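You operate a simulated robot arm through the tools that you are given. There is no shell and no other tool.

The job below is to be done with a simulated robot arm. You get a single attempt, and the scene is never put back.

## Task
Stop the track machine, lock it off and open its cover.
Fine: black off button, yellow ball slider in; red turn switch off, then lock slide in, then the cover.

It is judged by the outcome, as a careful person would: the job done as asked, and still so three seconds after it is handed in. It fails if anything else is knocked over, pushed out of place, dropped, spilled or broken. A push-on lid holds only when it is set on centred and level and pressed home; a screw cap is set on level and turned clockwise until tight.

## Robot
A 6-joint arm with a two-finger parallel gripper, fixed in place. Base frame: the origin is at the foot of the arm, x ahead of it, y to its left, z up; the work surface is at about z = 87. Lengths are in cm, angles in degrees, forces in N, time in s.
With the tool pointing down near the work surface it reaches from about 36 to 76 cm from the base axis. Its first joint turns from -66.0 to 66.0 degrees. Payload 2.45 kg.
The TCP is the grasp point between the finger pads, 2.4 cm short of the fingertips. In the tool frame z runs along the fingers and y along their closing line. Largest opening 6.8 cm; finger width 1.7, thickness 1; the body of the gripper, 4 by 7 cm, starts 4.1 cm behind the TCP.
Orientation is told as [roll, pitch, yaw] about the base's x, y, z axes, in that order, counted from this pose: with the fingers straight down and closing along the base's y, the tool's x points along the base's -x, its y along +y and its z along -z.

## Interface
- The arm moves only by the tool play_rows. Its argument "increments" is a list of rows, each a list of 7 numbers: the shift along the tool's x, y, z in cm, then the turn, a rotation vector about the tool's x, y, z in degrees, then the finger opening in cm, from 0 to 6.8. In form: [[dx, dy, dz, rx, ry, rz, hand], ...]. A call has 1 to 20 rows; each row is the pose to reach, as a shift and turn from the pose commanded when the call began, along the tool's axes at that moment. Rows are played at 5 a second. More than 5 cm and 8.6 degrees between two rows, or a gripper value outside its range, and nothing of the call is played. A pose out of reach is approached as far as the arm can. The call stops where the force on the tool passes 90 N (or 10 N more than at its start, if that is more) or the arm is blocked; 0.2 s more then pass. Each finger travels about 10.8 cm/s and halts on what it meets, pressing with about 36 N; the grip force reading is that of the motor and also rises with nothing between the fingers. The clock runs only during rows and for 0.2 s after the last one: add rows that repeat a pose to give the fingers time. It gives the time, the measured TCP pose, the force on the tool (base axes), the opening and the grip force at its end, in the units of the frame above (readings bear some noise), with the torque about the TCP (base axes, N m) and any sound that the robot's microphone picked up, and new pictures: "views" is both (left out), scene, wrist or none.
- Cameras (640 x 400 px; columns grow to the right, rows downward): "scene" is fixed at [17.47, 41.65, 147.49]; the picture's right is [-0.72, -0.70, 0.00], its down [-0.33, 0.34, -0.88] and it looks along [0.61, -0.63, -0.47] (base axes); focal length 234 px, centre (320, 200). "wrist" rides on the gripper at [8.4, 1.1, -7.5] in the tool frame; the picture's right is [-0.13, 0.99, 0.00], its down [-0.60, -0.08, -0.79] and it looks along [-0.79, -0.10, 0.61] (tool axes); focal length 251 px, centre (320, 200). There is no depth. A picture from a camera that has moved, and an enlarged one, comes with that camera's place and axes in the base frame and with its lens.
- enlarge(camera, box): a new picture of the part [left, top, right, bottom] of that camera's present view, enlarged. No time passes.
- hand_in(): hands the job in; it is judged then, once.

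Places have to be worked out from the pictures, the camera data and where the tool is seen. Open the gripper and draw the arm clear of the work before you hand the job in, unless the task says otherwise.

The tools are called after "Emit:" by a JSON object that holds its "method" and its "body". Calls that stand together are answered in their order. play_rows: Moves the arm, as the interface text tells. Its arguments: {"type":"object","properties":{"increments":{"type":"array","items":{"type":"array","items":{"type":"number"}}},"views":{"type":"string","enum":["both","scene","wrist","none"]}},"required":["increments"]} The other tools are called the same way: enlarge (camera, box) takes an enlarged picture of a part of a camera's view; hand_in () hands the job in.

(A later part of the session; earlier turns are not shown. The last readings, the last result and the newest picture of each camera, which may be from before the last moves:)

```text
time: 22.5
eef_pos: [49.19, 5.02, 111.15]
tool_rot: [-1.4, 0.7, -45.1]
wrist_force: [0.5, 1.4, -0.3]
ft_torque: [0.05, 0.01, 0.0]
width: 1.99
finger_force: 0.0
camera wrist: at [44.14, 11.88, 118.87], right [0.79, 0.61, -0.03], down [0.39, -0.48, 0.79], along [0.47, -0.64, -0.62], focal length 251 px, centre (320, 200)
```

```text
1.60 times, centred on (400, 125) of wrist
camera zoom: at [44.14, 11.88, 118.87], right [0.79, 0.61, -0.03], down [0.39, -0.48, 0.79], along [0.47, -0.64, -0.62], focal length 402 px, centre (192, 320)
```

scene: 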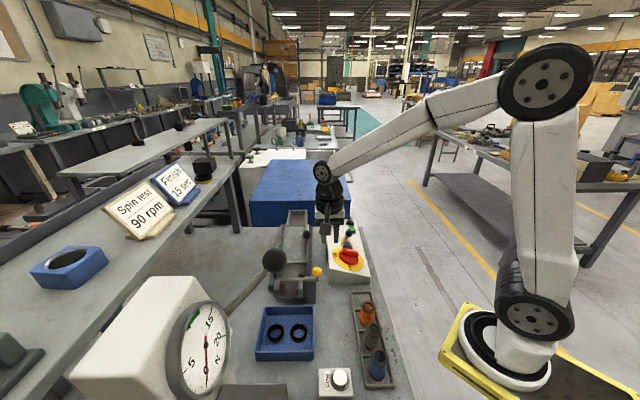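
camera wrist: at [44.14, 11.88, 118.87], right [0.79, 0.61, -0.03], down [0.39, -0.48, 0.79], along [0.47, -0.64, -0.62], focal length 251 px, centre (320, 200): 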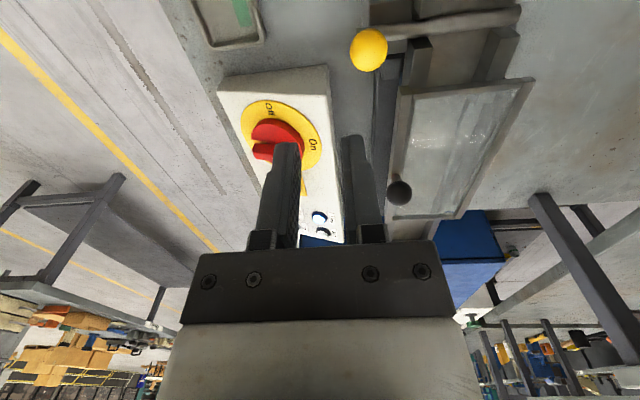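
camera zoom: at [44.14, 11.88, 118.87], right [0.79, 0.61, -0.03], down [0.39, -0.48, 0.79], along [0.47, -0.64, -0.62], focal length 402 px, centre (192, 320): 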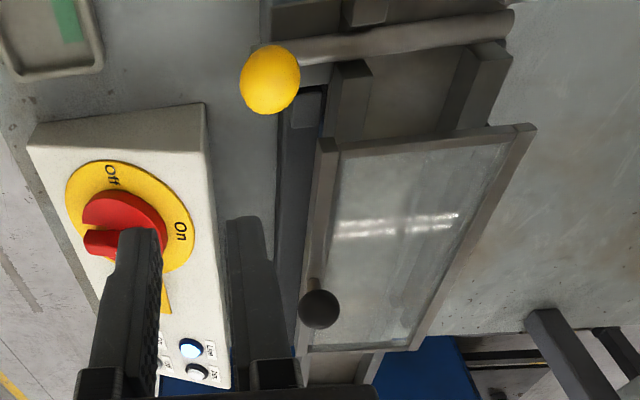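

The slider is in. Now for the red switch: its axis meets the panel near (52.4,-8.3,92), and the bar points at On, towards the track. I move above it, turning to yaw -135° so the fingers straddle the bar and can then turn +90°.

Emit:
{"method": "play_rows", "body": {"increments": [[-1.06, -1.0, 0.1, 0, 0, 8.18, 3], [-2.12, -2.0, 0.2, 0, 0, 16.36, 4], [-3.18, -3.0, 0.3, 0, 0, 24.5, 5], [-4.24, -4.0, 0.4, 0, 0, 32.7, 5], [-5.3, -5.0, 0.5, 0, 0, 40.9, 5], [-6.36, -6.0, 0.6, 0, 0, 49.1, 5], [-7.42, -7.0, 0.7, 0, 0, 57.3, 5], [-8.48, -8.0, 0.8, 0, 0, 65.5, 5], [-9.54, -9.0, 0.9, 0, 0, 73.6, 5], [-10.6, -10.0, 1.0, 0, 0, 81.8, 5], [-11.67, -10.96, 1.0, 0, 0, 90, 5], [-11.67, -10.96, 1.0, 0, 0, 90, 5]]}}

```text
time: 25.1
eef_pos: [49.63, -10.97, 110.26]
tool_rot: [-0.7, -1.5, -135.3]
wrist_force: [0.5, 0.6, 0.9]
ft_torque: [0.03, 0.02, 0.01]
width: 4.99
finger_force: 0.1
camera wrist: at [56.45, -5.73, 117.68], right [0.61, -0.8, -0.01], down [-0.46, -0.36, 0.81], along [-0.65, -0.49, -0.59], focal length 251 px, centre (320, 200)
```

scene: 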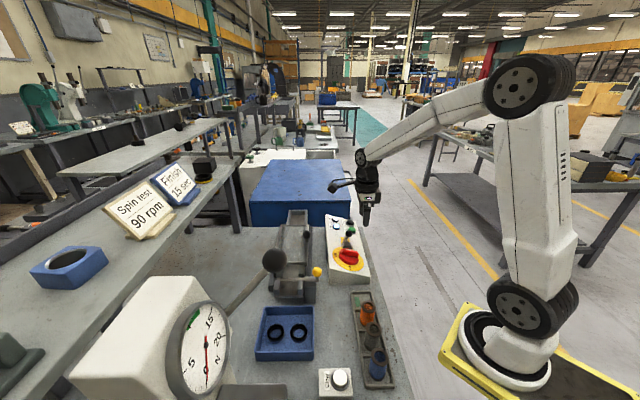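
wrist: 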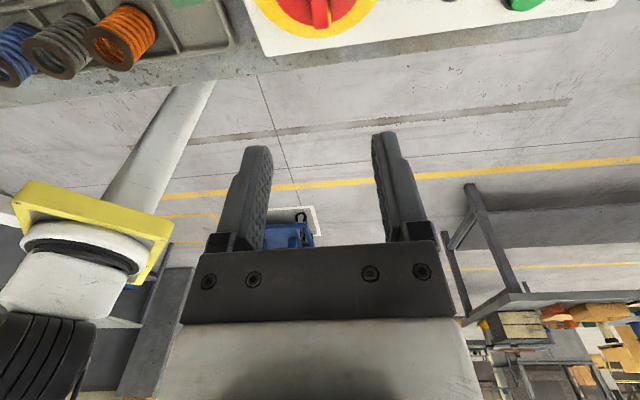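

This yaw is reachable. I tilt 14° to align with the panel normal and come down to a hover above the switch.

Emit:
{"method": "play_rows", "body": {"increments": [[0.38, 0.02, 2.2, -0.2, 5, 0, 5], [0.75, 0.05, 4.5, -0.4, 10, 0, 5], [1.13, 0.07, 6.75, -0.7, 15.5, 0, 5], [1.13, 0.07, 6.75, -0.7, 15.5, 0, 5]]}}

Emit:
{"method": "enlarge", "body": {"camera": "wrist", "box": [200, 0, 520, 200]}}

Emit:
{"method": "enlarge", "body": {"camera": "scene", "box": [300, 200, 400, 290]}}

```text
time: 26.1
eef_pos: [50.25, -10.17, 103.5]
tool_rot: [-0.1, 14.2, -135.3]
wrist_force: [0.2, -0.3, 0.3]
ft_torque: [0.01, -0.02, 0.03]
width: 5.01
finger_force: 0.1
camera wrist: at [55.49, -6.55, 112.99], right [0.61, -0.79, -0.03], down [-0.61, -0.49, 0.62], along [-0.51, -0.36, -0.78], focal length 251 px, centre (320, 200)
```

scene: 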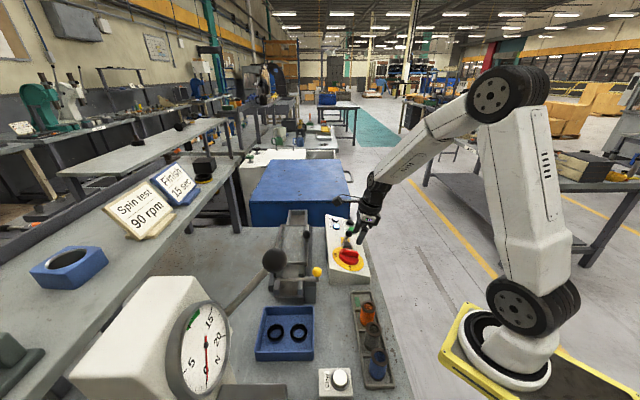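
wrist: 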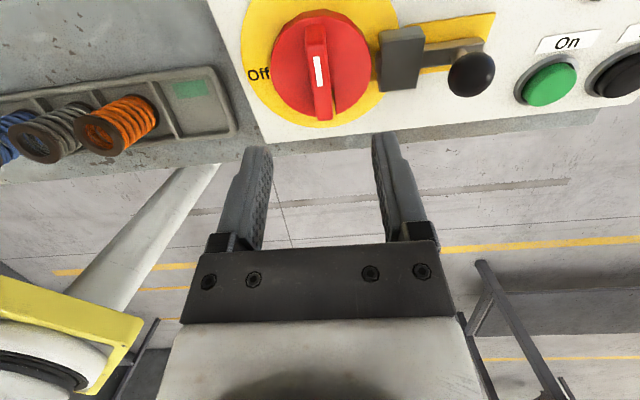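

```text
2.00 times, centred on (360, 100) of wrist
camera zoom: at [55.49, -6.55, 112.99], right [0.61, -0.79, -0.03], down [-0.61, -0.49, 0.62], along [-0.51, -0.36, -0.78], focal length 503 px, centre (240, 400)
```

zoom: 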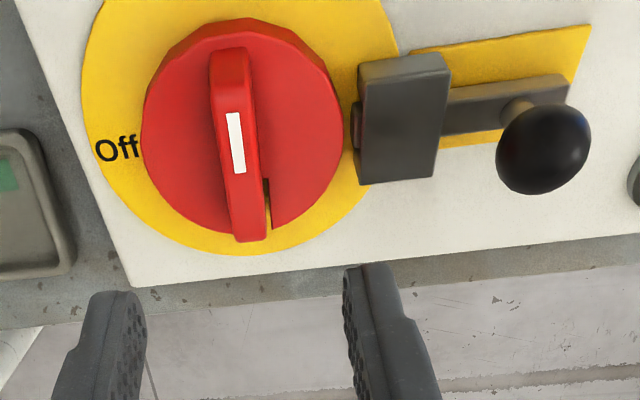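

```text
4.44 times, centred on (350, 245) of scene
camera zoom: at [17.47, 41.65, 147.49], right [-0.72, -0.7, 0.0], down [-0.33, 0.34, -0.88], along [0.61, -0.63, -0.47], focal length 1039 px, centre (187, 0)
```

zoom: 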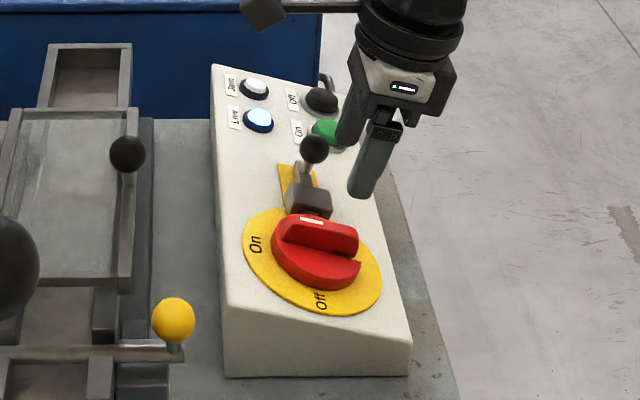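

The bar is aligned with the hand: it sits at column 320 along the tool x, with its top about z≈96. I descend with a small x-correction so the fingers straddle it with modest engagement, then check.

Emit:
{"method": "play_rows", "body": {"increments": [[0.55, 0.1, 2, 0, 0, 0, 5], [0.55, 0.1, 4, 0, 0, 0, 5], [0.55, 0.1, 5.5, 0, 0, 0, 5], [0.55, 0.1, 6.5, 0, 0, 0, 5], [0.55, 0.1, 6.5, 0, 0, 0, 5]]}}

Emit:
{"method": "enlarge", "body": {"camera": "wrist", "box": [160, 0, 480, 200]}}

Emit:
{"method": "enlarge", "body": {"camera": "scene", "box": [310, 210, 390, 280]}}

```text
time: 27.3
eef_pos: [51.9, -8.84, 97.45]
tool_rot: [0.0, 14.1, -135.2]
wrist_force: [0.0, 0.1, -0.1]
ft_torque: [-0.01, -0.01, 0.03]
width: 5.02
finger_force: 0.0
camera wrist: at [57.09, -5.18, 106.74], right [0.61, -0.79, -0.03], down [-0.61, -0.49, 0.62], along [-0.51, -0.36, -0.78], focal length 251 px, centre (320, 200)
```

scene: 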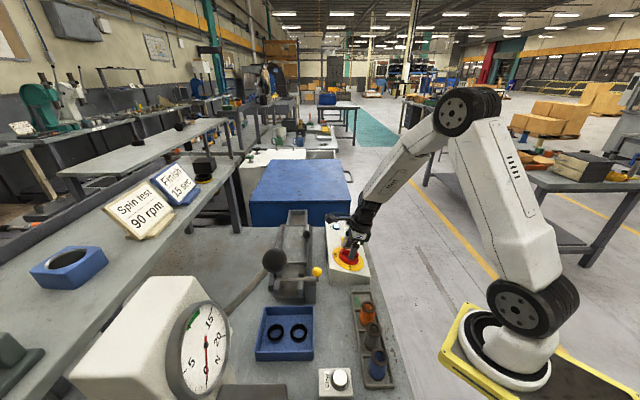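
wrist: 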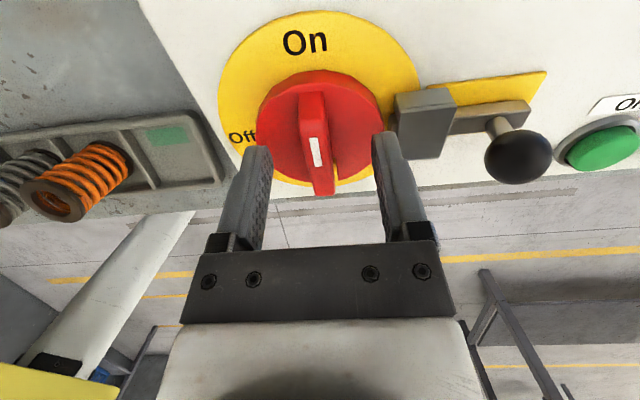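

```text
2.00 times, centred on (320, 100) of wrist
camera zoom: at [57.09, -5.18, 106.74], right [0.61, -0.79, -0.03], down [-0.61, -0.49, 0.62], along [-0.51, -0.36, -0.78], focal length 503 px, centre (320, 400)
```

zoom: 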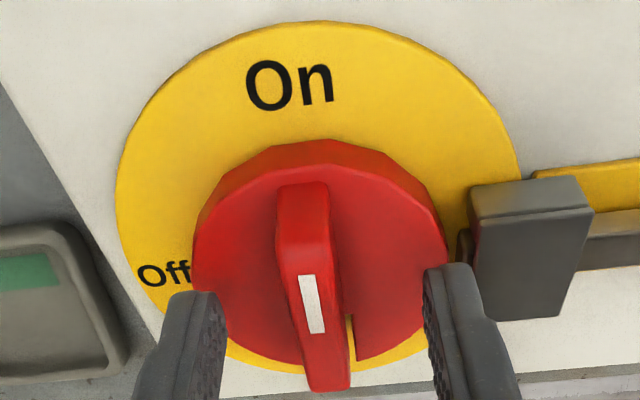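

```text
5.71 times, centred on (350, 245) of scene
camera zoom: at [17.47, 41.65, 147.49], right [-0.72, -0.7, 0.0], down [-0.33, 0.34, -0.88], along [0.61, -0.63, -0.47], focal length 1336 px, centre (149, -57)
```

zoom: 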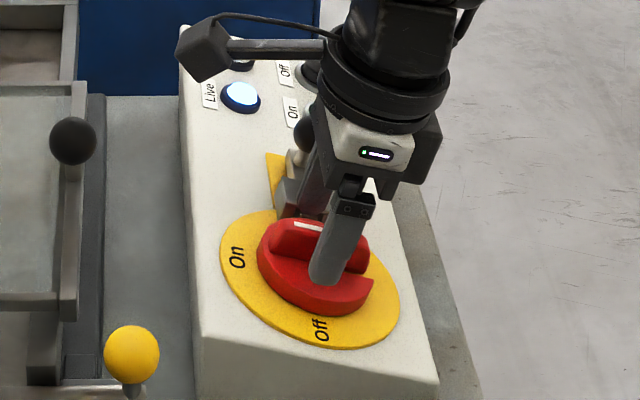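

The fingers straddle the bar, but the engagement depth is uncertain. I go down another 0.6 cm and watch the force.

Emit:
{"method": "play_rows", "body": {"increments": [[0, 0, 0.3, 0, 0, 0, 5], [0, 0, 0.6, 0, 0, 0, 5], [0, 0, 0.6, 0, 0, 0, 5]], "views": "wrist"}}

Emit:
{"method": "enlarge", "body": {"camera": "scene", "box": [320, 220, 380, 270]}}

```text
time: 28.1
eef_pos: [52.05, -8.67, 96.85]
tool_rot: [0.0, 14.1, -135.3]
wrist_force: [0.2, 0.4, 0.4]
ft_torque: [0.01, -0.01, -0.02]
width: 4.98
finger_force: 0.0
camera wrist: at [57.19, -5.06, 106.18], right [0.61, -0.79, -0.03], down [-0.61, -0.49, 0.62], along [-0.51, -0.36, -0.78], focal length 251 px, centre (320, 200)
```

wrist: 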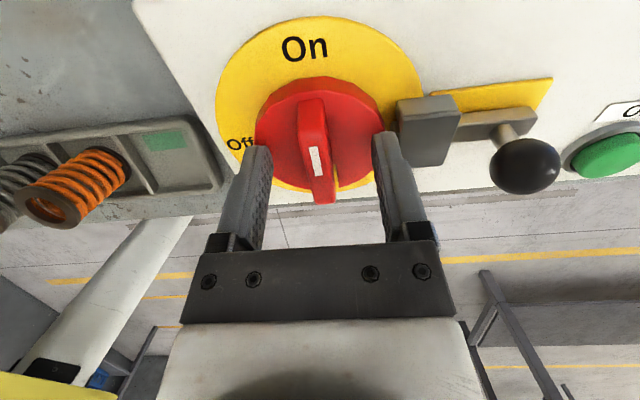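

```text
8.00 times, centred on (350, 245) of scene
camera zoom: at [17.47, 41.65, 147.49], right [-0.72, -0.7, 0.0], down [-0.33, 0.34, -0.88], along [0.61, -0.63, -0.47], focal length 1871 px, centre (80, -160)
```

zoom: 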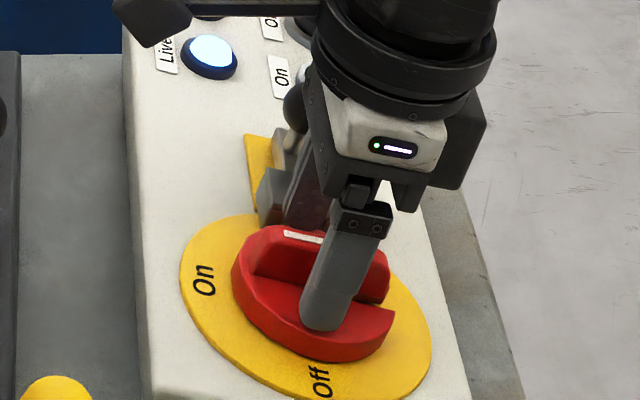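

The rear fingertip is hidden behind the bar, so the tips are below its top. I close gently on it.

Emit:
{"method": "play_rows", "body": {"increments": [[0, 0, 0, 0, 0, 0, 3.5], [0, 0, 0, 0, 0, 0, 2.0], [0, 0, 0, 0, 0, 0, 1.0], [0, 0, 0, 0, 0, 0, 1.0]], "views": "wrist"}}

Emit:
{"method": "enlarge", "body": {"camera": "scene", "box": [320, 220, 380, 270]}}

```text
time: 29.1
eef_pos: [51.97, -8.66, 96.89]
tool_rot: [0.0, 14.0, -135.2]
wrist_force: [-2.1, 2.8, -0.4]
ft_torque: [0.02, 0.07, 0.09]
width: 1.28
finger_force: 2.1
camera wrist: at [57.16, -5.04, 106.16], right [0.61, -0.79, -0.03], down [-0.61, -0.49, 0.62], along [-0.51, -0.36, -0.78], focal length 251 px, centre (320, 200)
```

wrist: 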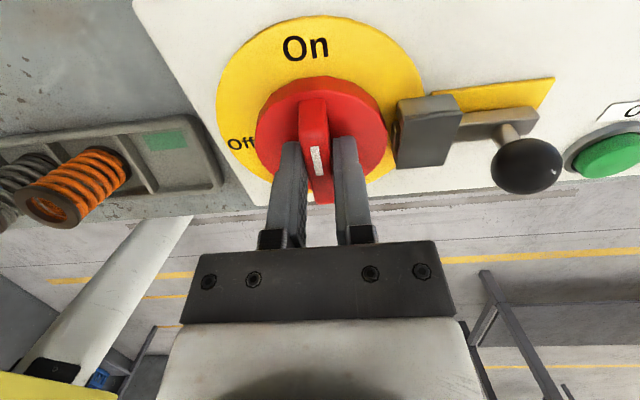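

```text
8.00 times, centred on (350, 245) of scene
camera zoom: at [17.47, 41.66, 147.49], right [-0.72, -0.7, 0.0], down [-0.33, 0.34, -0.88], along [0.61, -0.63, -0.47], focal length 1871 px, centre (80, -160)
```

zoom: 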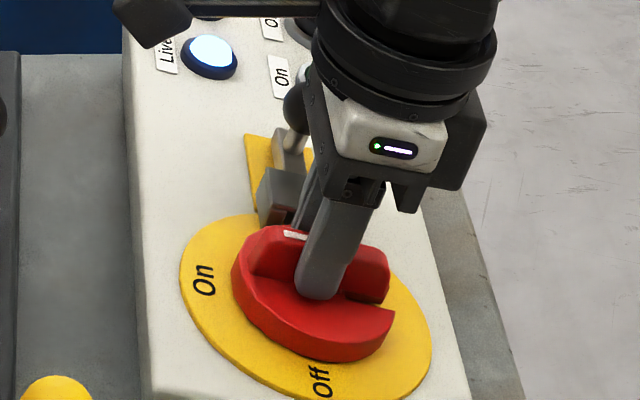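

The bar is held near its middle, close to the axis (1.28 cm thick). I use a slightly loose grip (1.8 cm) so a small axis offset doesn't build up force, and start turning counter-clockwise.

Emit:
{"method": "play_rows", "body": {"increments": [[0, 0, 0, 0, 0, 0, 1.8], [0, 0, 0, 0, 0, -8, 1.8], [0, 0, 0, 0, 0, -16, 1.8], [0, 0, 0, 0, 0, -24, 1.8], [0, 0, 0, 0, 0, -32, 1.8], [0, 0, 0, 0, 0, -40, 1.8], [0, 0, 0, 0, 0, -40, 1.8]]}}

Emit:
{"method": "enlarge", "body": {"camera": "scene", "box": [320, 220, 380, 270]}}

```text
time: 30.7
eef_pos: [51.93, -8.79, 96.84]
tool_rot: [9.3, 10.6, -94.3]
wrist_force: [-3.5, -0.4, -1.2]
ft_torque: [-0.01, -0.05, 0.0]
width: 2.14
finger_force: 2.0
camera wrist: at [52.32, -1.94, 105.88], right [0.96, -0.23, 0.13], down [-0.26, -0.72, 0.64], along [-0.05, -0.66, -0.75], focal length 251 px, centre (320, 200)
```

scene: 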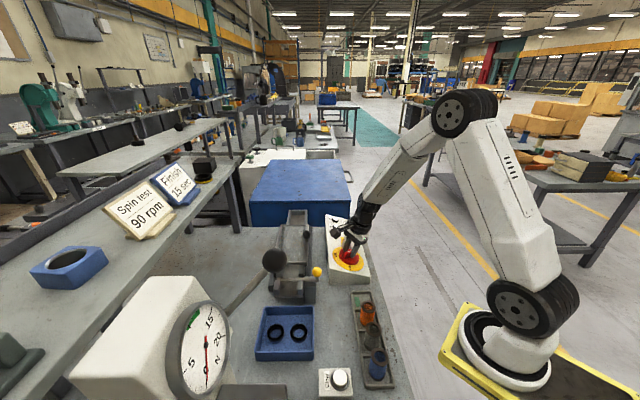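
wrist: 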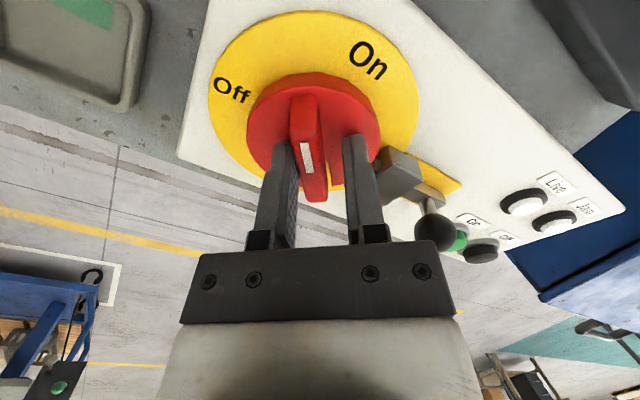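

```text
8.00 times, centred on (350, 245) of scene
camera zoom: at [17.46, 41.65, 147.49], right [-0.72, -0.7, 0.0], down [-0.33, 0.34, -0.88], along [0.61, -0.63, -0.47], focal length 1871 px, centre (80, -160)
```

zoom: 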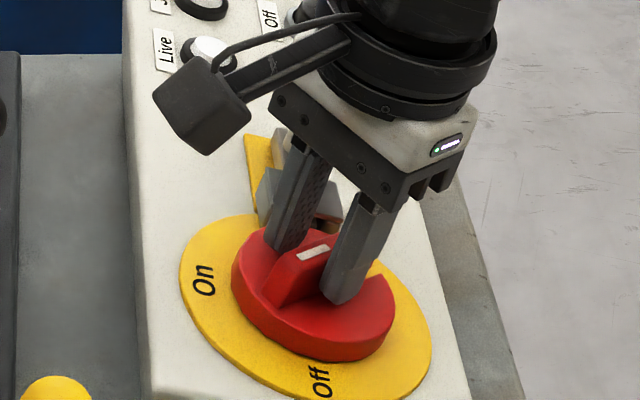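

The switch is turning with low force. I continue the remaining 50°.

Emit:
{"method": "play_rows", "body": {"increments": [[0, 0, 0, 0, 0, -8, 2.0], [0, 0, 0, 0, 0, -16, 2.0], [0, 0, 0, 0, 0, -24, 2.0], [0, 0, 0, 0, 0, -32, 2.0], [0, 0, 0, 0, 0, -40, 2.0], [0, 0, 0, 0, 0, -48, 2.0], [0, 0, 0, 0, 0, -50, 2.0], [0, 0, 0, 0, 0, -50, 2.0]]}}

Emit:
{"method": "enlarge", "body": {"camera": "scene", "box": [320, 205, 380, 255]}}

Emit:
{"method": "enlarge", "body": {"camera": "wrist", "box": [160, 0, 480, 200]}}

```text
time: 32.5
eef_pos: [51.91, -8.72, 96.82]
tool_rot: [14.1, -0.2, -45.2]
wrist_force: [-4.3, -3.2, -0.8]
ft_torque: [-0.02, 0.07, -0.01]
width: 2.39
finger_force: 2.0
camera wrist: at [45.45, -3.32, 104.4], right [0.77, 0.59, 0.24], down [0.23, -0.62, 0.75], along [0.59, -0.52, -0.61], focal length 251 px, centre (320, 200)
```

scene: 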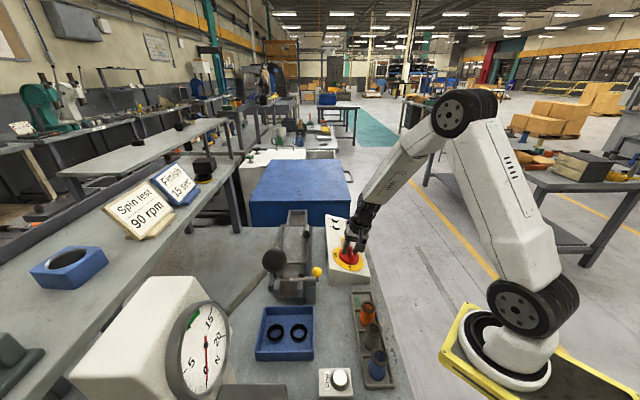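
wrist: 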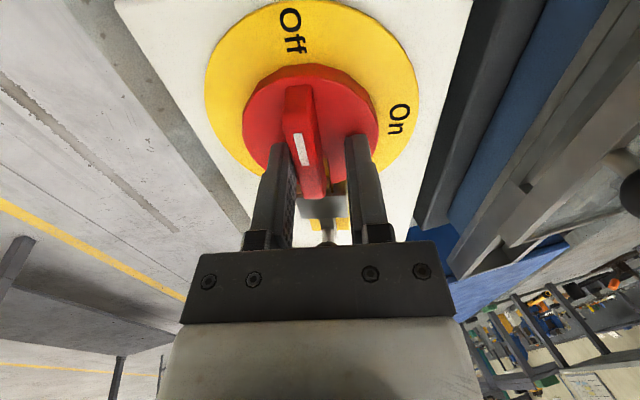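

```text
8.00 times, centred on (350, 230) of scene
camera zoom: at [17.46, 41.65, 147.49], right [-0.72, -0.7, 0.0], down [-0.33, 0.34, -0.88], along [0.61, -0.63, -0.47], focal length 1871 px, centre (80, -40)
```

zoom: 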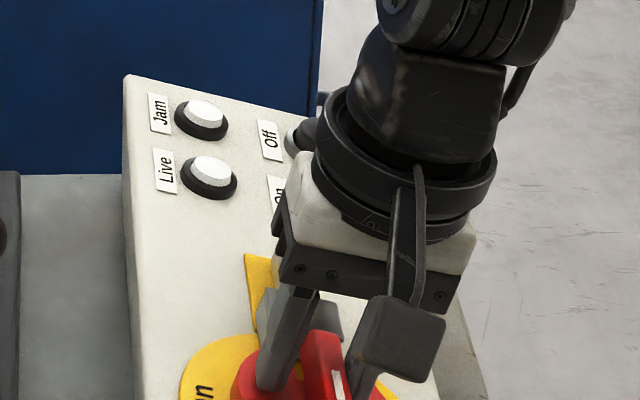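

```text
2.00 times, centred on (320, 100) of wrist
camera zoom: at [45.45, -3.32, 104.4], right [0.77, 0.59, 0.24], down [0.23, -0.62, 0.75], along [0.59, -0.52, -0.61], focal length 503 px, centre (320, 400)
```

zoom: 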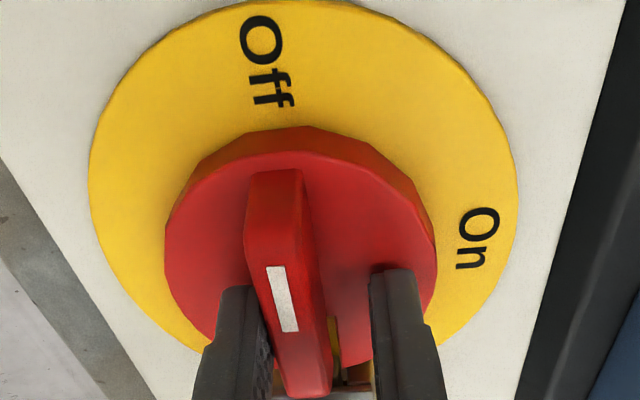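

The Live lamp is out and the bar points at Off, with the slot facing the lock slide. I nudge a few degrees more to be sure it has reached its end, then come back.

Emit:
{"method": "play_rows", "body": {"increments": [[0, 0, 0, 0, 0, -4, 2.0], [0, 0, 0, 0, 0, -8, 2.0], [0, 0, 0, 0, 0, -8, 2.0]], "views": "wrist"}}

Emit:
{"method": "enlarge", "body": {"camera": "wrist", "box": [160, 0, 480, 200]}}

```text
time: 33.3
eef_pos: [52.02, -8.67, 96.64]
tool_rot: [14.0, -2.0, -37.4]
wrist_force: [-7.4, -2.9, -2.7]
ft_torque: [0.02, 0.11, -0.13]
width: 2.59
finger_force: 4.2
camera wrist: at [44.56, -4.07, 104.11], right [0.68, 0.69, 0.24], down [0.3, -0.56, 0.77], along [0.67, -0.45, -0.59], focal length 251 px, centre (320, 200)
```

wrist: 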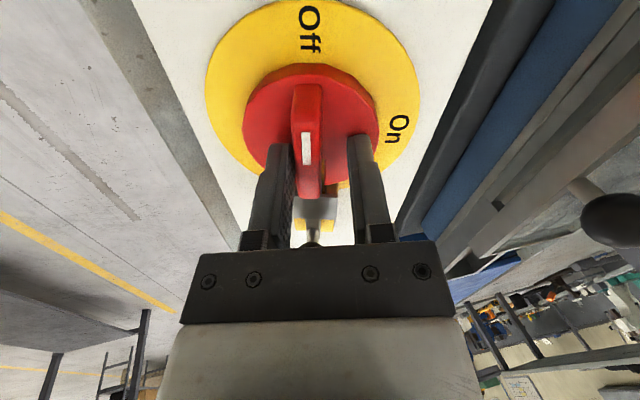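

```text
2.00 times, centred on (320, 100) of wrist
camera zoom: at [44.56, -4.07, 104.11], right [0.68, 0.69, 0.24], down [0.3, -0.56, 0.77], along [0.67, -0.45, -0.59], focal length 503 px, centre (320, 400)
```

zoom: 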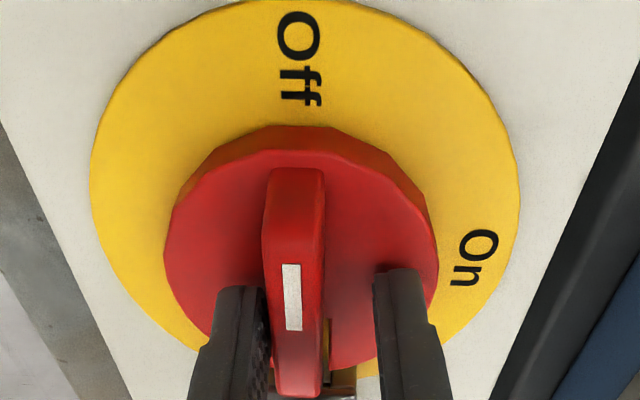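

The bar stayed put while the hand turned, so it is on its Off stop. I turn back, open, and withdraw along the tool axis.

Emit:
{"method": "play_rows", "body": {"increments": [[0, 0, 0, 0, 0, 4, 2.6], [0, 0, 0, 0, 0, 8, 4.5], [0, 0, 0, 0, 0, 8, 4.5], [0, 0, -3, 0, 0, 8, 4.5], [0, 0, -7, 0, 0, 8, 4.5], [0, 0, -11, 0, 0, 8, 4.5]]}}

Emit:
{"method": "enlarge", "body": {"camera": "scene", "box": [310, 205, 390, 275]}}

Emit:
{"method": "enlarge", "body": {"camera": "wrist", "box": [200, 0, 520, 200]}}

```text
time: 34.7
eef_pos: [50.05, -10.67, 107.49]
tool_rot: [14.0, 0.1, -45.3]
wrist_force: [-0.6, 0.5, -0.7]
ft_torque: [0.02, 0.02, -0.01]
width: 4.51
finger_force: 0.0
camera wrist: at [43.5, -5.17, 115.12], right [0.77, 0.58, 0.24], down [0.23, -0.62, 0.75], along [0.59, -0.52, -0.62], focal length 251 px, centre (320, 200)
```

scene: 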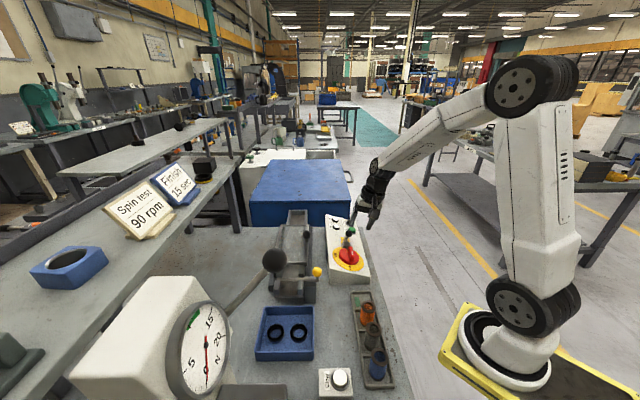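
wrist: 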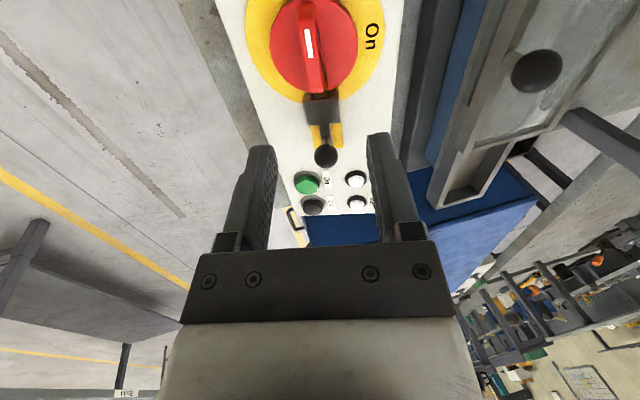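

```text
5.71 times, centred on (350, 240) of scene
camera zoom: at [17.47, 41.65, 147.49], right [-0.72, -0.7, 0.0], down [-0.33, 0.34, -0.88], along [0.61, -0.63, -0.47], focal length 1336 px, centre (149, -29)
```

zoom: 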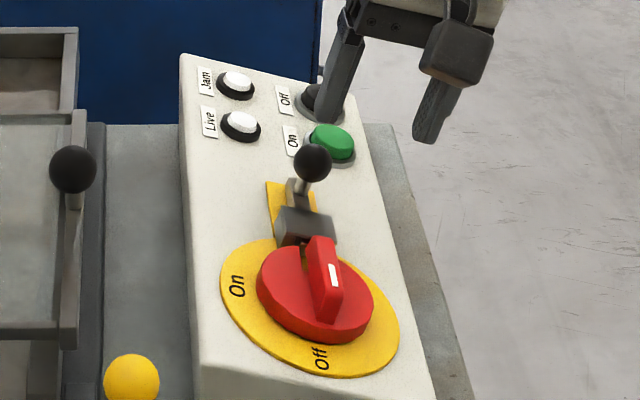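

```text
2.00 times, centred on (360, 100) of wrist
camera zoom: at [43.5, -5.17, 115.12], right [0.77, 0.58, 0.24], down [0.23, -0.62, 0.75], along [0.59, -0.52, -0.62], focal length 503 px, centre (240, 400)
```

zoom: 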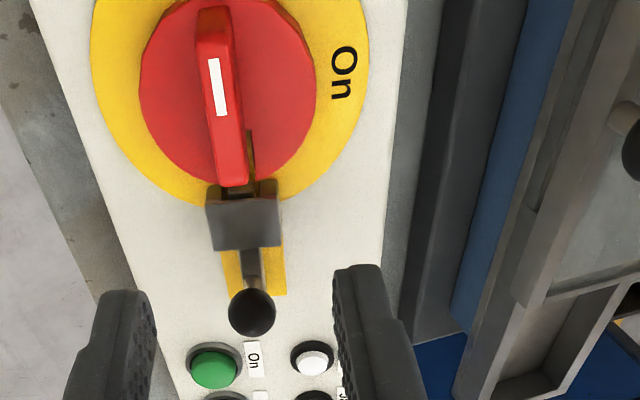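

Switch Off with its slot lined up. The lock knob is at about (57.9,-15.2,96.4), i.e. tool-frame (-8.7,-0.35,11.3). I go behind it with closed fingers, keeping above the buttons.

Emit:
{"method": "play_rows", "body": {"increments": [[-4.1, -0.1, 0, 0, 0, 0, 2], [-8.2, -0.2, 0, 0, 0, 0, 0], [-12.2, -0.35, 0, 0, 0, 0, 0], [-12.2, -0.35, 4, 0, 0, 0, 0], [-12.2, -0.35, 7, 0, 0, 0, 0], [-12.2, -0.35, 7, 0, 0, 0, 0]]}}

Emit:
{"method": "enlarge", "body": {"camera": "scene", "box": [310, 195, 390, 265]}}

Emit:
{"method": "enlarge", "body": {"camera": "wrist", "box": [160, 0, 480, 200]}}

```text
time: 36.1
eef_pos: [59.63, -18.37, 100.67]
tool_rot: [14.1, 0.0, -45.3]
wrist_force: [-0.4, 1.2, -0.2]
ft_torque: [-0.01, -0.01, 0.01]
width: 0.0
finger_force: 23.9
camera wrist: at [53.11, -12.94, 108.19], right [0.77, 0.58, 0.24], down [0.23, -0.62, 0.75], along [0.59, -0.52, -0.62], focal length 251 px, centre (320, 200)
```

scene: 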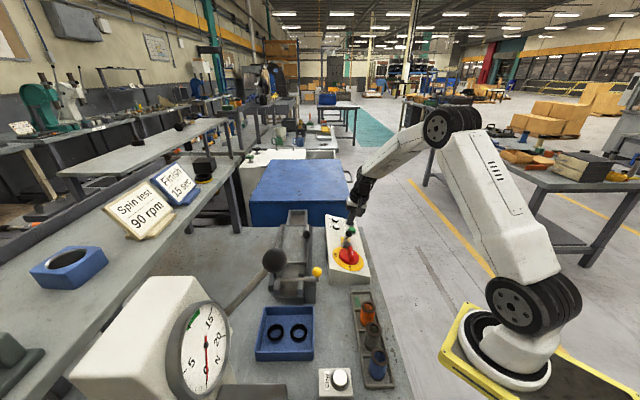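
wrist: 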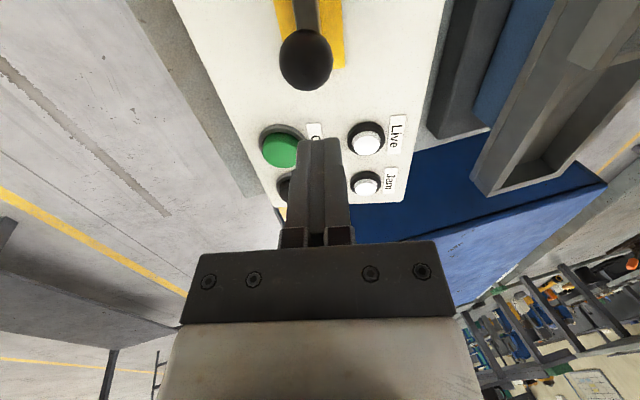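

```text
5.71 times, centred on (350, 230) of scene
camera zoom: at [17.47, 41.65, 147.49], right [-0.72, -0.7, 0.0], down [-0.33, 0.34, -0.88], along [0.61, -0.63, -0.47], focal length 1336 px, centre (149, 29)
```

zoom: 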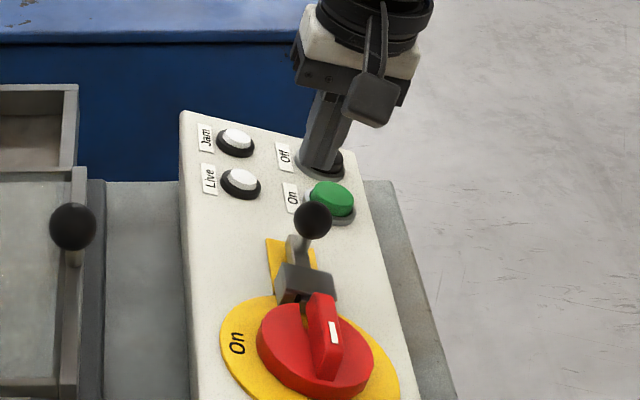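

```text
2.00 times, centred on (320, 100) of wrist
camera zoom: at [53.11, -12.94, 108.19], right [0.77, 0.58, 0.24], down [0.23, -0.62, 0.75], along [0.59, -0.52, -0.62], focal length 503 px, centre (320, 400)
```

zoom: 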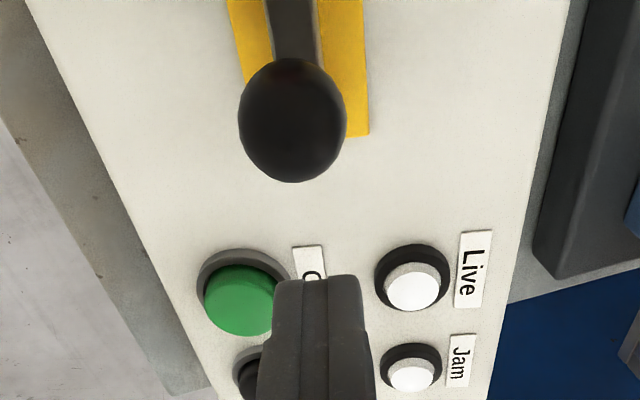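

The knob is ahead of the closed fingers and slightly to one side (tool (3.5,-0.15,4.35)), and the green button is well behind. I lower to knob height and push towards the switch.

Emit:
{"method": "play_rows", "body": {"increments": [[0, -0.15, 2, 0, 0, 0, 0], [0, -0.15, 3.7, 0, 0, 0, 0], [1.0, -0.15, 3.7, 0, 0, 0, 0], [1.5, -0.15, 3.7, 0, 0, 0, 0], [2.0, -0.15, 3.7, 0, 0, 0, 0], [2.4, -0.15, 3.7, 0, 0, 0, 0]]}}

Emit:
{"method": "enlarge", "body": {"camera": "scene", "box": [310, 195, 390, 265]}}

Emit:
{"method": "enlarge", "body": {"camera": "wrist", "box": [160, 0, 480, 200]}}

```text
time: 37.5
eef_pos: [58.6, -16.08, 96.97]
tool_rot: [14.1, 0.1, -45.3]
wrist_force: [0.3, 0.4, -0.6]
ft_torque: [0.03, -0.01, 0.01]
width: 0.0
finger_force: 23.5
camera wrist: at [51.94, -10.66, 104.57], right [0.77, 0.59, 0.24], down [0.23, -0.62, 0.75], along [0.59, -0.52, -0.62], focal length 251 px, centre (320, 200)
```

scene: 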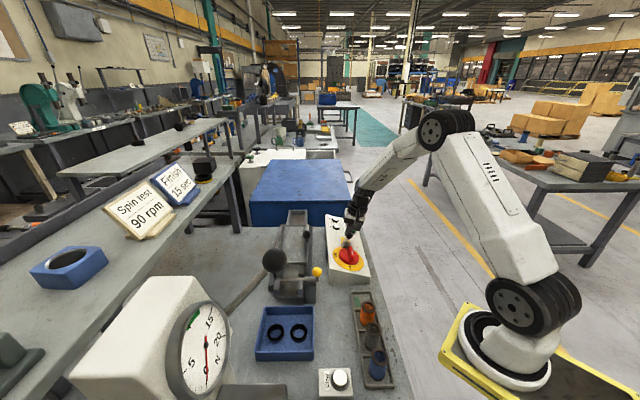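
wrist: 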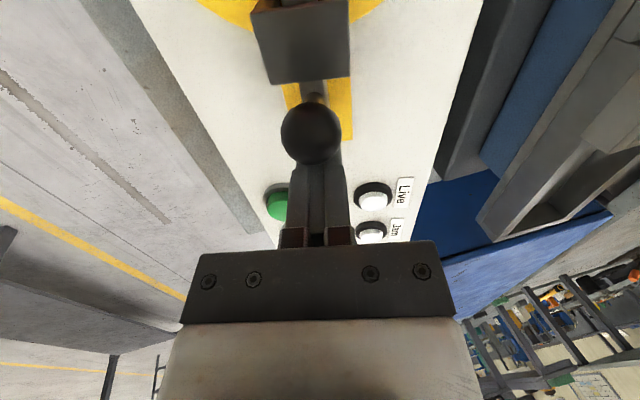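

```text
5.71 times, centred on (350, 230) of scene
camera zoom: at [17.47, 41.65, 147.49], right [-0.72, -0.7, 0.0], down [-0.33, 0.34, -0.88], along [0.61, -0.63, -0.47], focal length 1336 px, centre (149, 29)
```

zoom: 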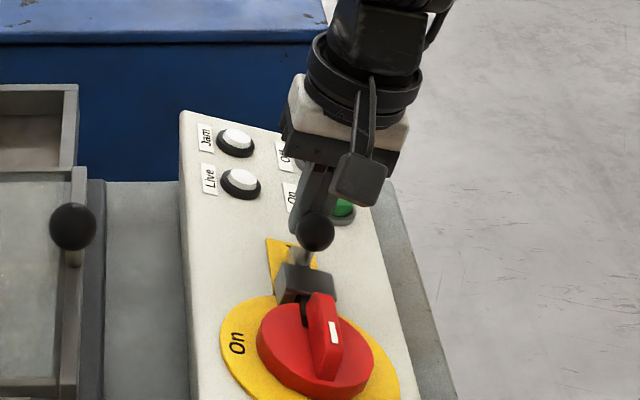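

```text
2.00 times, centred on (320, 100) of wrist
camera zoom: at [51.94, -10.66, 104.57], right [0.77, 0.59, 0.24], down [0.23, -0.62, 0.75], along [0.59, -0.52, -0.62], focal length 503 px, centre (320, 400)
```

zoom: 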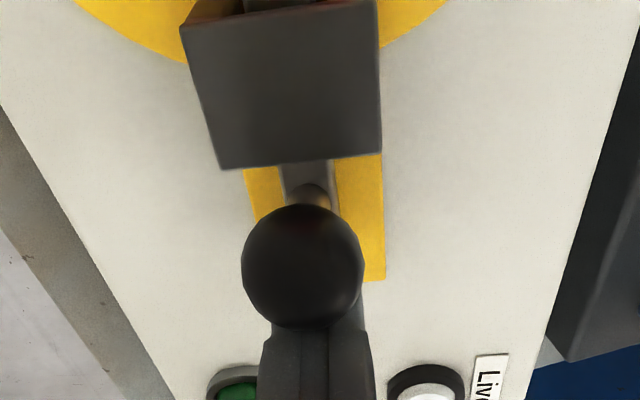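

The slide moves with the knob, under no load. I keep pushing in small steps.

Emit:
{"method": "play_rows", "body": {"increments": [[0.3, 0, 0, 0, 0, 0, 0], [0.6, 0, 0, 0, 0, 0, 0], [0.9, 0, 0, 0, 0, 0, 0], [1.2, 0, 0, 0, 0, 0, 0]]}}

Emit:
{"method": "enlarge", "body": {"camera": "scene", "box": [310, 195, 390, 265]}}

Emit:
{"method": "enlarge", "body": {"camera": "wrist", "box": [160, 0, 480, 200]}}

```text
time: 38.5
eef_pos: [57.79, -15.32, 97.05]
tool_rot: [14.3, -0.4, -45.4]
wrist_force: [10.2, -10.4, -2.7]
ft_torque: [-0.15, -0.03, -0.03]
width: 0.0
finger_force: 24.0
camera wrist: at [51.23, -9.93, 104.6], right [0.77, 0.58, 0.24], down [0.23, -0.62, 0.75], along [0.59, -0.53, -0.61], focal length 251 px, centre (320, 200)
```

scene: 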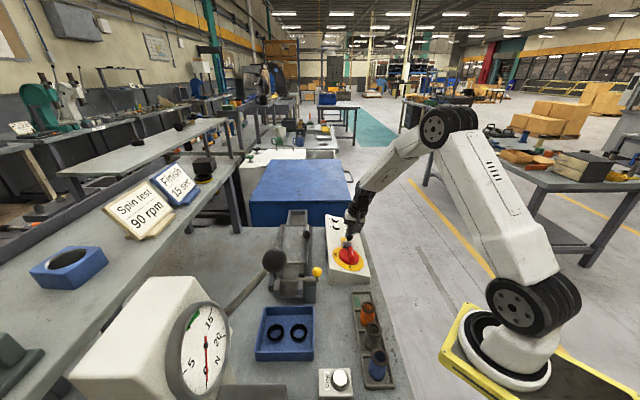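
wrist: 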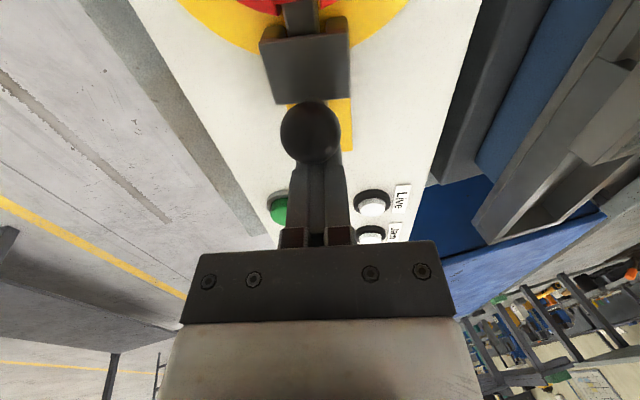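

```text
5.71 times, centred on (350, 230) of scene
camera zoom: at [17.51, 41.62, 147.49], right [-0.72, -0.7, 0.0], down [-0.33, 0.34, -0.88], along [0.61, -0.63, -0.47], focal length 1336 px, centre (149, 29)
```

zoom: 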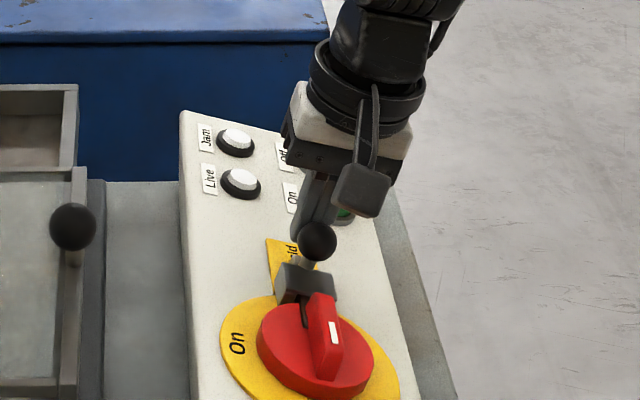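

```text
2.00 times, centred on (320, 100) of wrist
camera zoom: at [51.23, -9.93, 104.6], right [0.77, 0.58, 0.24], down [0.23, -0.62, 0.75], along [0.59, -0.53, -0.61], focal length 503 px, centre (320, 400)
```

zoom: 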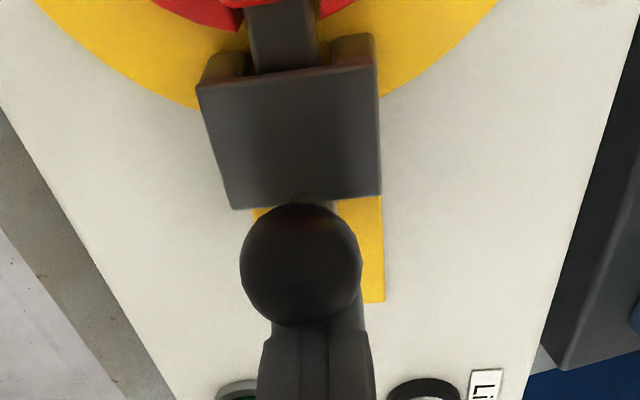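

The bolt has entered the switch slot and resistance (≈15 N) has started. I push a little more to confirm it is at the end stop.

Emit:
{"method": "play_rows", "body": {"increments": [[0.15, 0, 0, 0, 0, 0, 0], [0.3, 0, 0, 0, 0, 0, 0]], "views": "wrist"}}

Emit:
{"method": "enlarge", "body": {"camera": "scene", "box": [320, 220, 380, 270]}}

```text
time: 39.1
eef_pos: [57.89, -15.33, 97.12]
tool_rot: [14.3, -0.9, -45.6]
wrist_force: [23.3, -27.5, -9.7]
ft_torque: [-0.31, -0.16, -0.01]
width: 0.0
finger_force: 23.3
camera wrist: at [51.17, -9.86, 104.56], right [0.77, 0.58, 0.25], down [0.22, -0.61, 0.76], along [0.59, -0.53, -0.61], focal length 251 px, centre (320, 200)
```

wrist: 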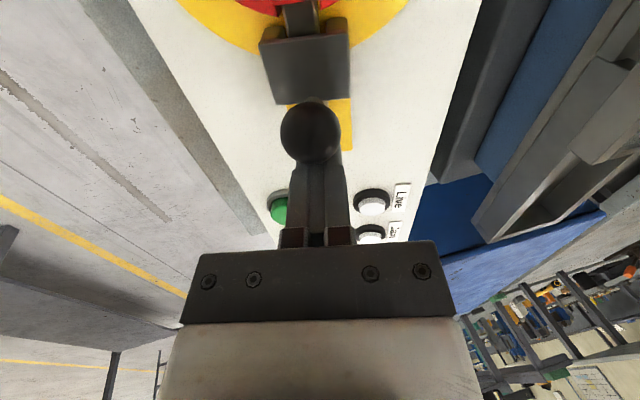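

```text
8.00 times, centred on (350, 245) of scene
camera zoom: at [17.56, 41.57, 147.5], right [-0.72, -0.7, 0.0], down [-0.33, 0.34, -0.88], along [0.61, -0.63, -0.48], focal length 1871 px, centre (80, -160)
```

zoom: 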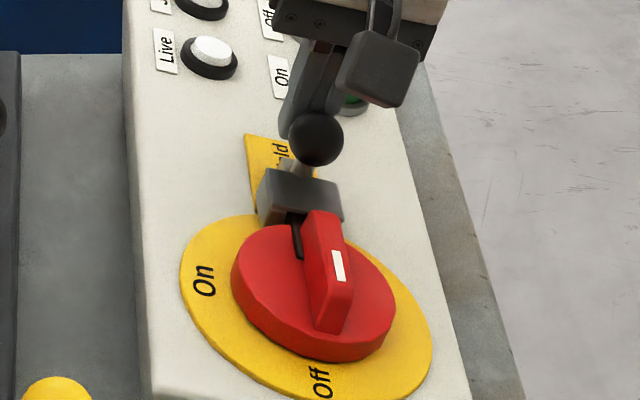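

It is at the stop: force rises without movement, and the "Held" mark is exposed. I back off and lift clear, then study the cover.

Emit:
{"method": "play_rows", "body": {"increments": [[-0.5, 0, 0, 0, 0, 0, 0], [-1.8, 0, 0, 0, 0, 0, 0], [-1.8, 0, -4, 0, 0, 0, 0], [-1.8, 0, -8, 0, 0, 0, 0], [-1.8, 0, -12, 0, 0, 0, 0]]}}

Emit:
{"method": "enlarge", "body": {"camera": "scene", "box": [250, 190, 390, 290]}}

Emit:
{"method": "enlarge", "body": {"camera": "wrist", "box": [300, 0, 620, 200]}}

```text
time: 40.3
eef_pos: [56.75, -18.45, 108.55]
tool_rot: [14.1, 0.1, -45.3]
wrist_force: [0.2, 0.1, 0.9]
ft_torque: [0.0, 0.01, 0.02]
width: 0.01
finger_force: 23.8
camera wrist: at [50.13, -12.96, 116.15], right [0.77, 0.58, 0.24], down [0.23, -0.62, 0.75], along [0.59, -0.52, -0.62], focal length 251 px, centre (320, 200)
```

scene: 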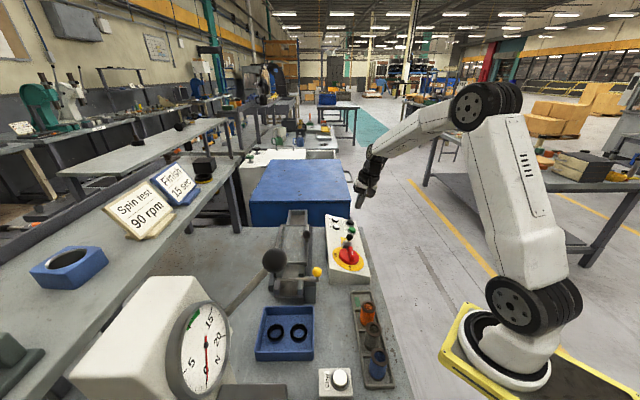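
wrist: 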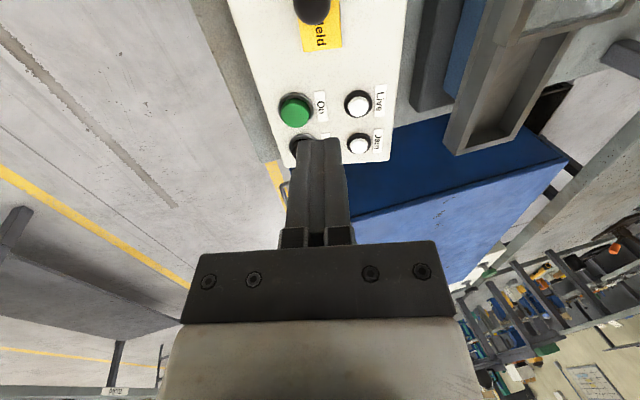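

```text
4.00 times, centred on (320, 240) of scene
camera zoom: at [17.47, 41.66, 147.49], right [-0.72, -0.7, 0.0], down [-0.33, 0.34, -0.88], along [0.61, -0.63, -0.47], focal length 935 px, centre (320, 40)
```

zoom: 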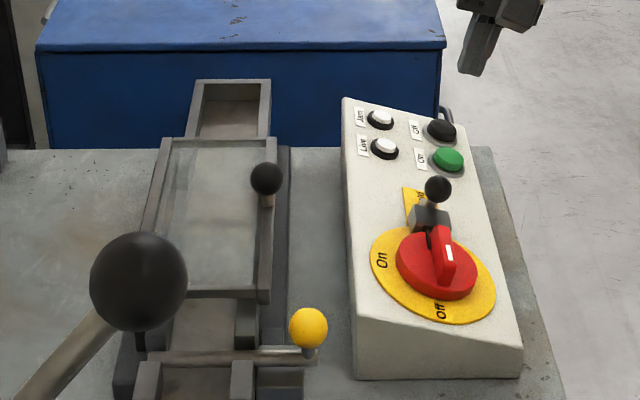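

```text
2.00 times, centred on (460, 100) of wrist
camera zoom: at [50.13, -12.96, 116.15], right [0.77, 0.58, 0.24], down [0.23, -0.62, 0.75], along [0.59, -0.52, -0.62], focal length 503 px, centre (40, 400)
```

zoom: 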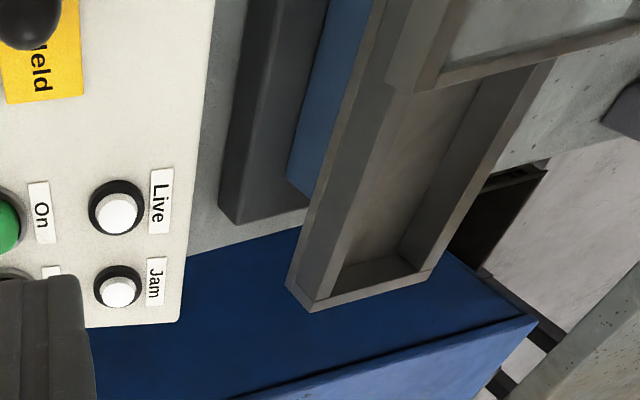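

Locked off. Now I need a good view of the cover's hinge, so I move above the track front with the tool vertical, looking along the track.

Emit:
{"method": "play_rows", "body": {"increments": [[2.6, 2.7, -1, 2.3, 0, 0, 0], [5.3, 5.5, -1.9, 4.7, 0, 0, 1], [7.9, 8.2, -2.8, 7, 0, 0, 2], [10.5, 10.9, -3.8, 9.3, 0, 0, 3], [13.2, 13.7, -4.7, 11.7, 0, 0, 4], [15.8, 16.4, -5.65, 14, 0, 0, 4.5], [15.8, 16.4, -5.65, 14, 0, 0, 4.5]]}}

Emit:
{"method": "enlarge", "body": {"camera": "wrist", "box": [300, 0, 620, 200]}}

```text
time: 41.9
eef_pos: [55.81, 2.98, 118.11]
tool_rot: [0.1, -0.1, -45.3]
wrist_force: [1.1, 0.1, 0.0]
ft_torque: [0.01, -0.01, -0.03]
width: 4.5
finger_force: 0.1
camera wrist: at [50.55, 9.78, 125.65], right [0.8, 0.61, 0.0], down [0.37, -0.49, 0.79], along [0.48, -0.63, -0.61], focal length 251 px, centre (320, 200)
```

scene: 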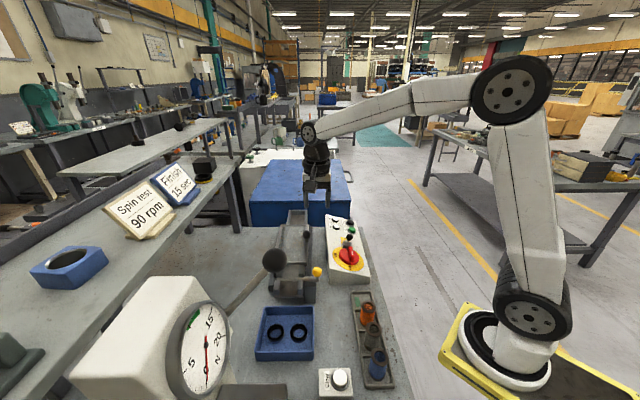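
wrist: 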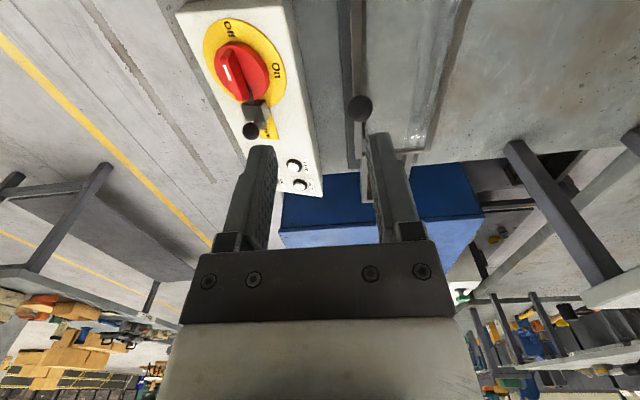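

```text
2.00 times, centred on (460, 100) of wrist
camera zoom: at [50.55, 9.78, 125.65], right [0.8, 0.61, 0.0], down [0.37, -0.49, 0.79], along [0.48, -0.63, -0.61], focal length 503 px, centre (40, 400)
```

zoom: 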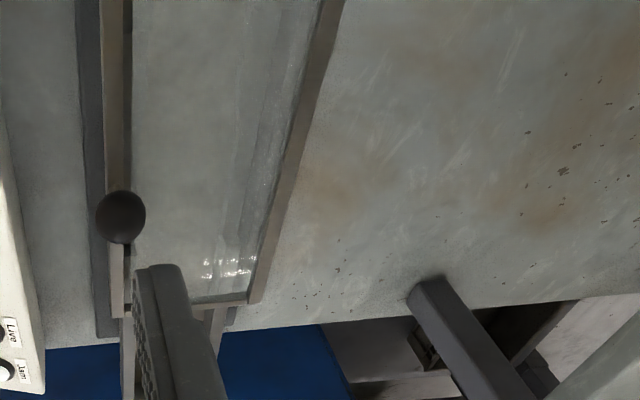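

I zoom further into the cover from both cameras to find the hinge side.

Emit:
{"method": "enlarge", "body": {"camera": "scene", "box": [268, 205, 328, 245]}}

Emit:
{"method": "enlarge", "body": {"camera": "scene", "box": [268, 235, 328, 305]}}

Emit:
{"method": "enlarge", "body": {"camera": "wrist", "box": [340, 0, 500, 100]}}

```text
10.00 times, centred on (298, 225) of scene
camera zoom: at [17.47, 41.66, 147.49], right [-0.72, -0.7, 0.0], down [-0.33, 0.34, -0.88], along [0.61, -0.63, -0.47], focal length 2338 px, centre (540, -50)
```

zoom: 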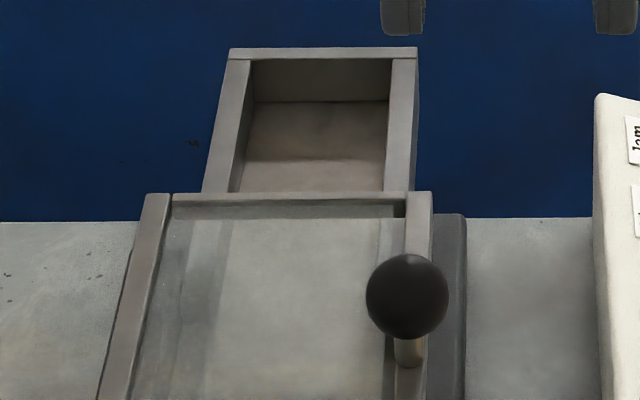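

```text
5.71 times, centred on (298, 270) of scene
camera zoom: at [17.47, 41.66, 147.49], right [-0.72, -0.7, 0.0], down [-0.33, 0.34, -0.88], along [0.61, -0.63, -0.47], focal length 1336 px, centre (446, -200)
```

zoom: 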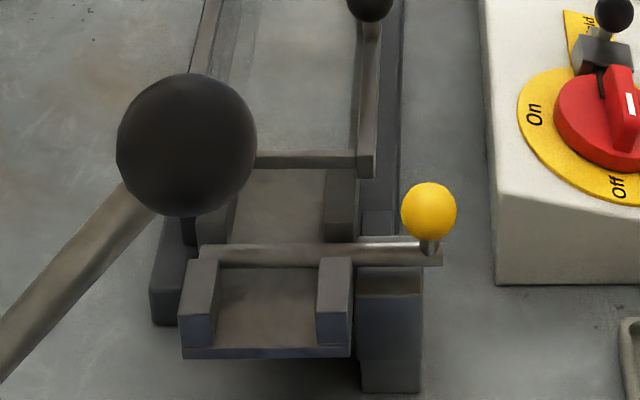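

```text
4.00 times, centred on (420, 50) of wrist
camera zoom: at [50.55, 9.78, 125.65], right [0.8, 0.61, 0.0], down [0.37, -0.49, 0.79], along [0.48, -0.63, -0.61], focal length 1006 px, centre (-80, 800)
```

zoom: 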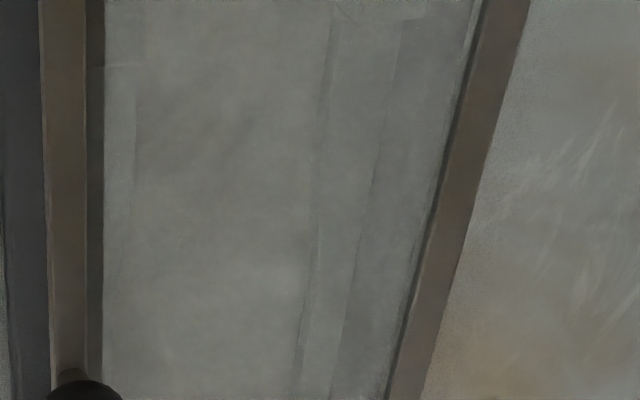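

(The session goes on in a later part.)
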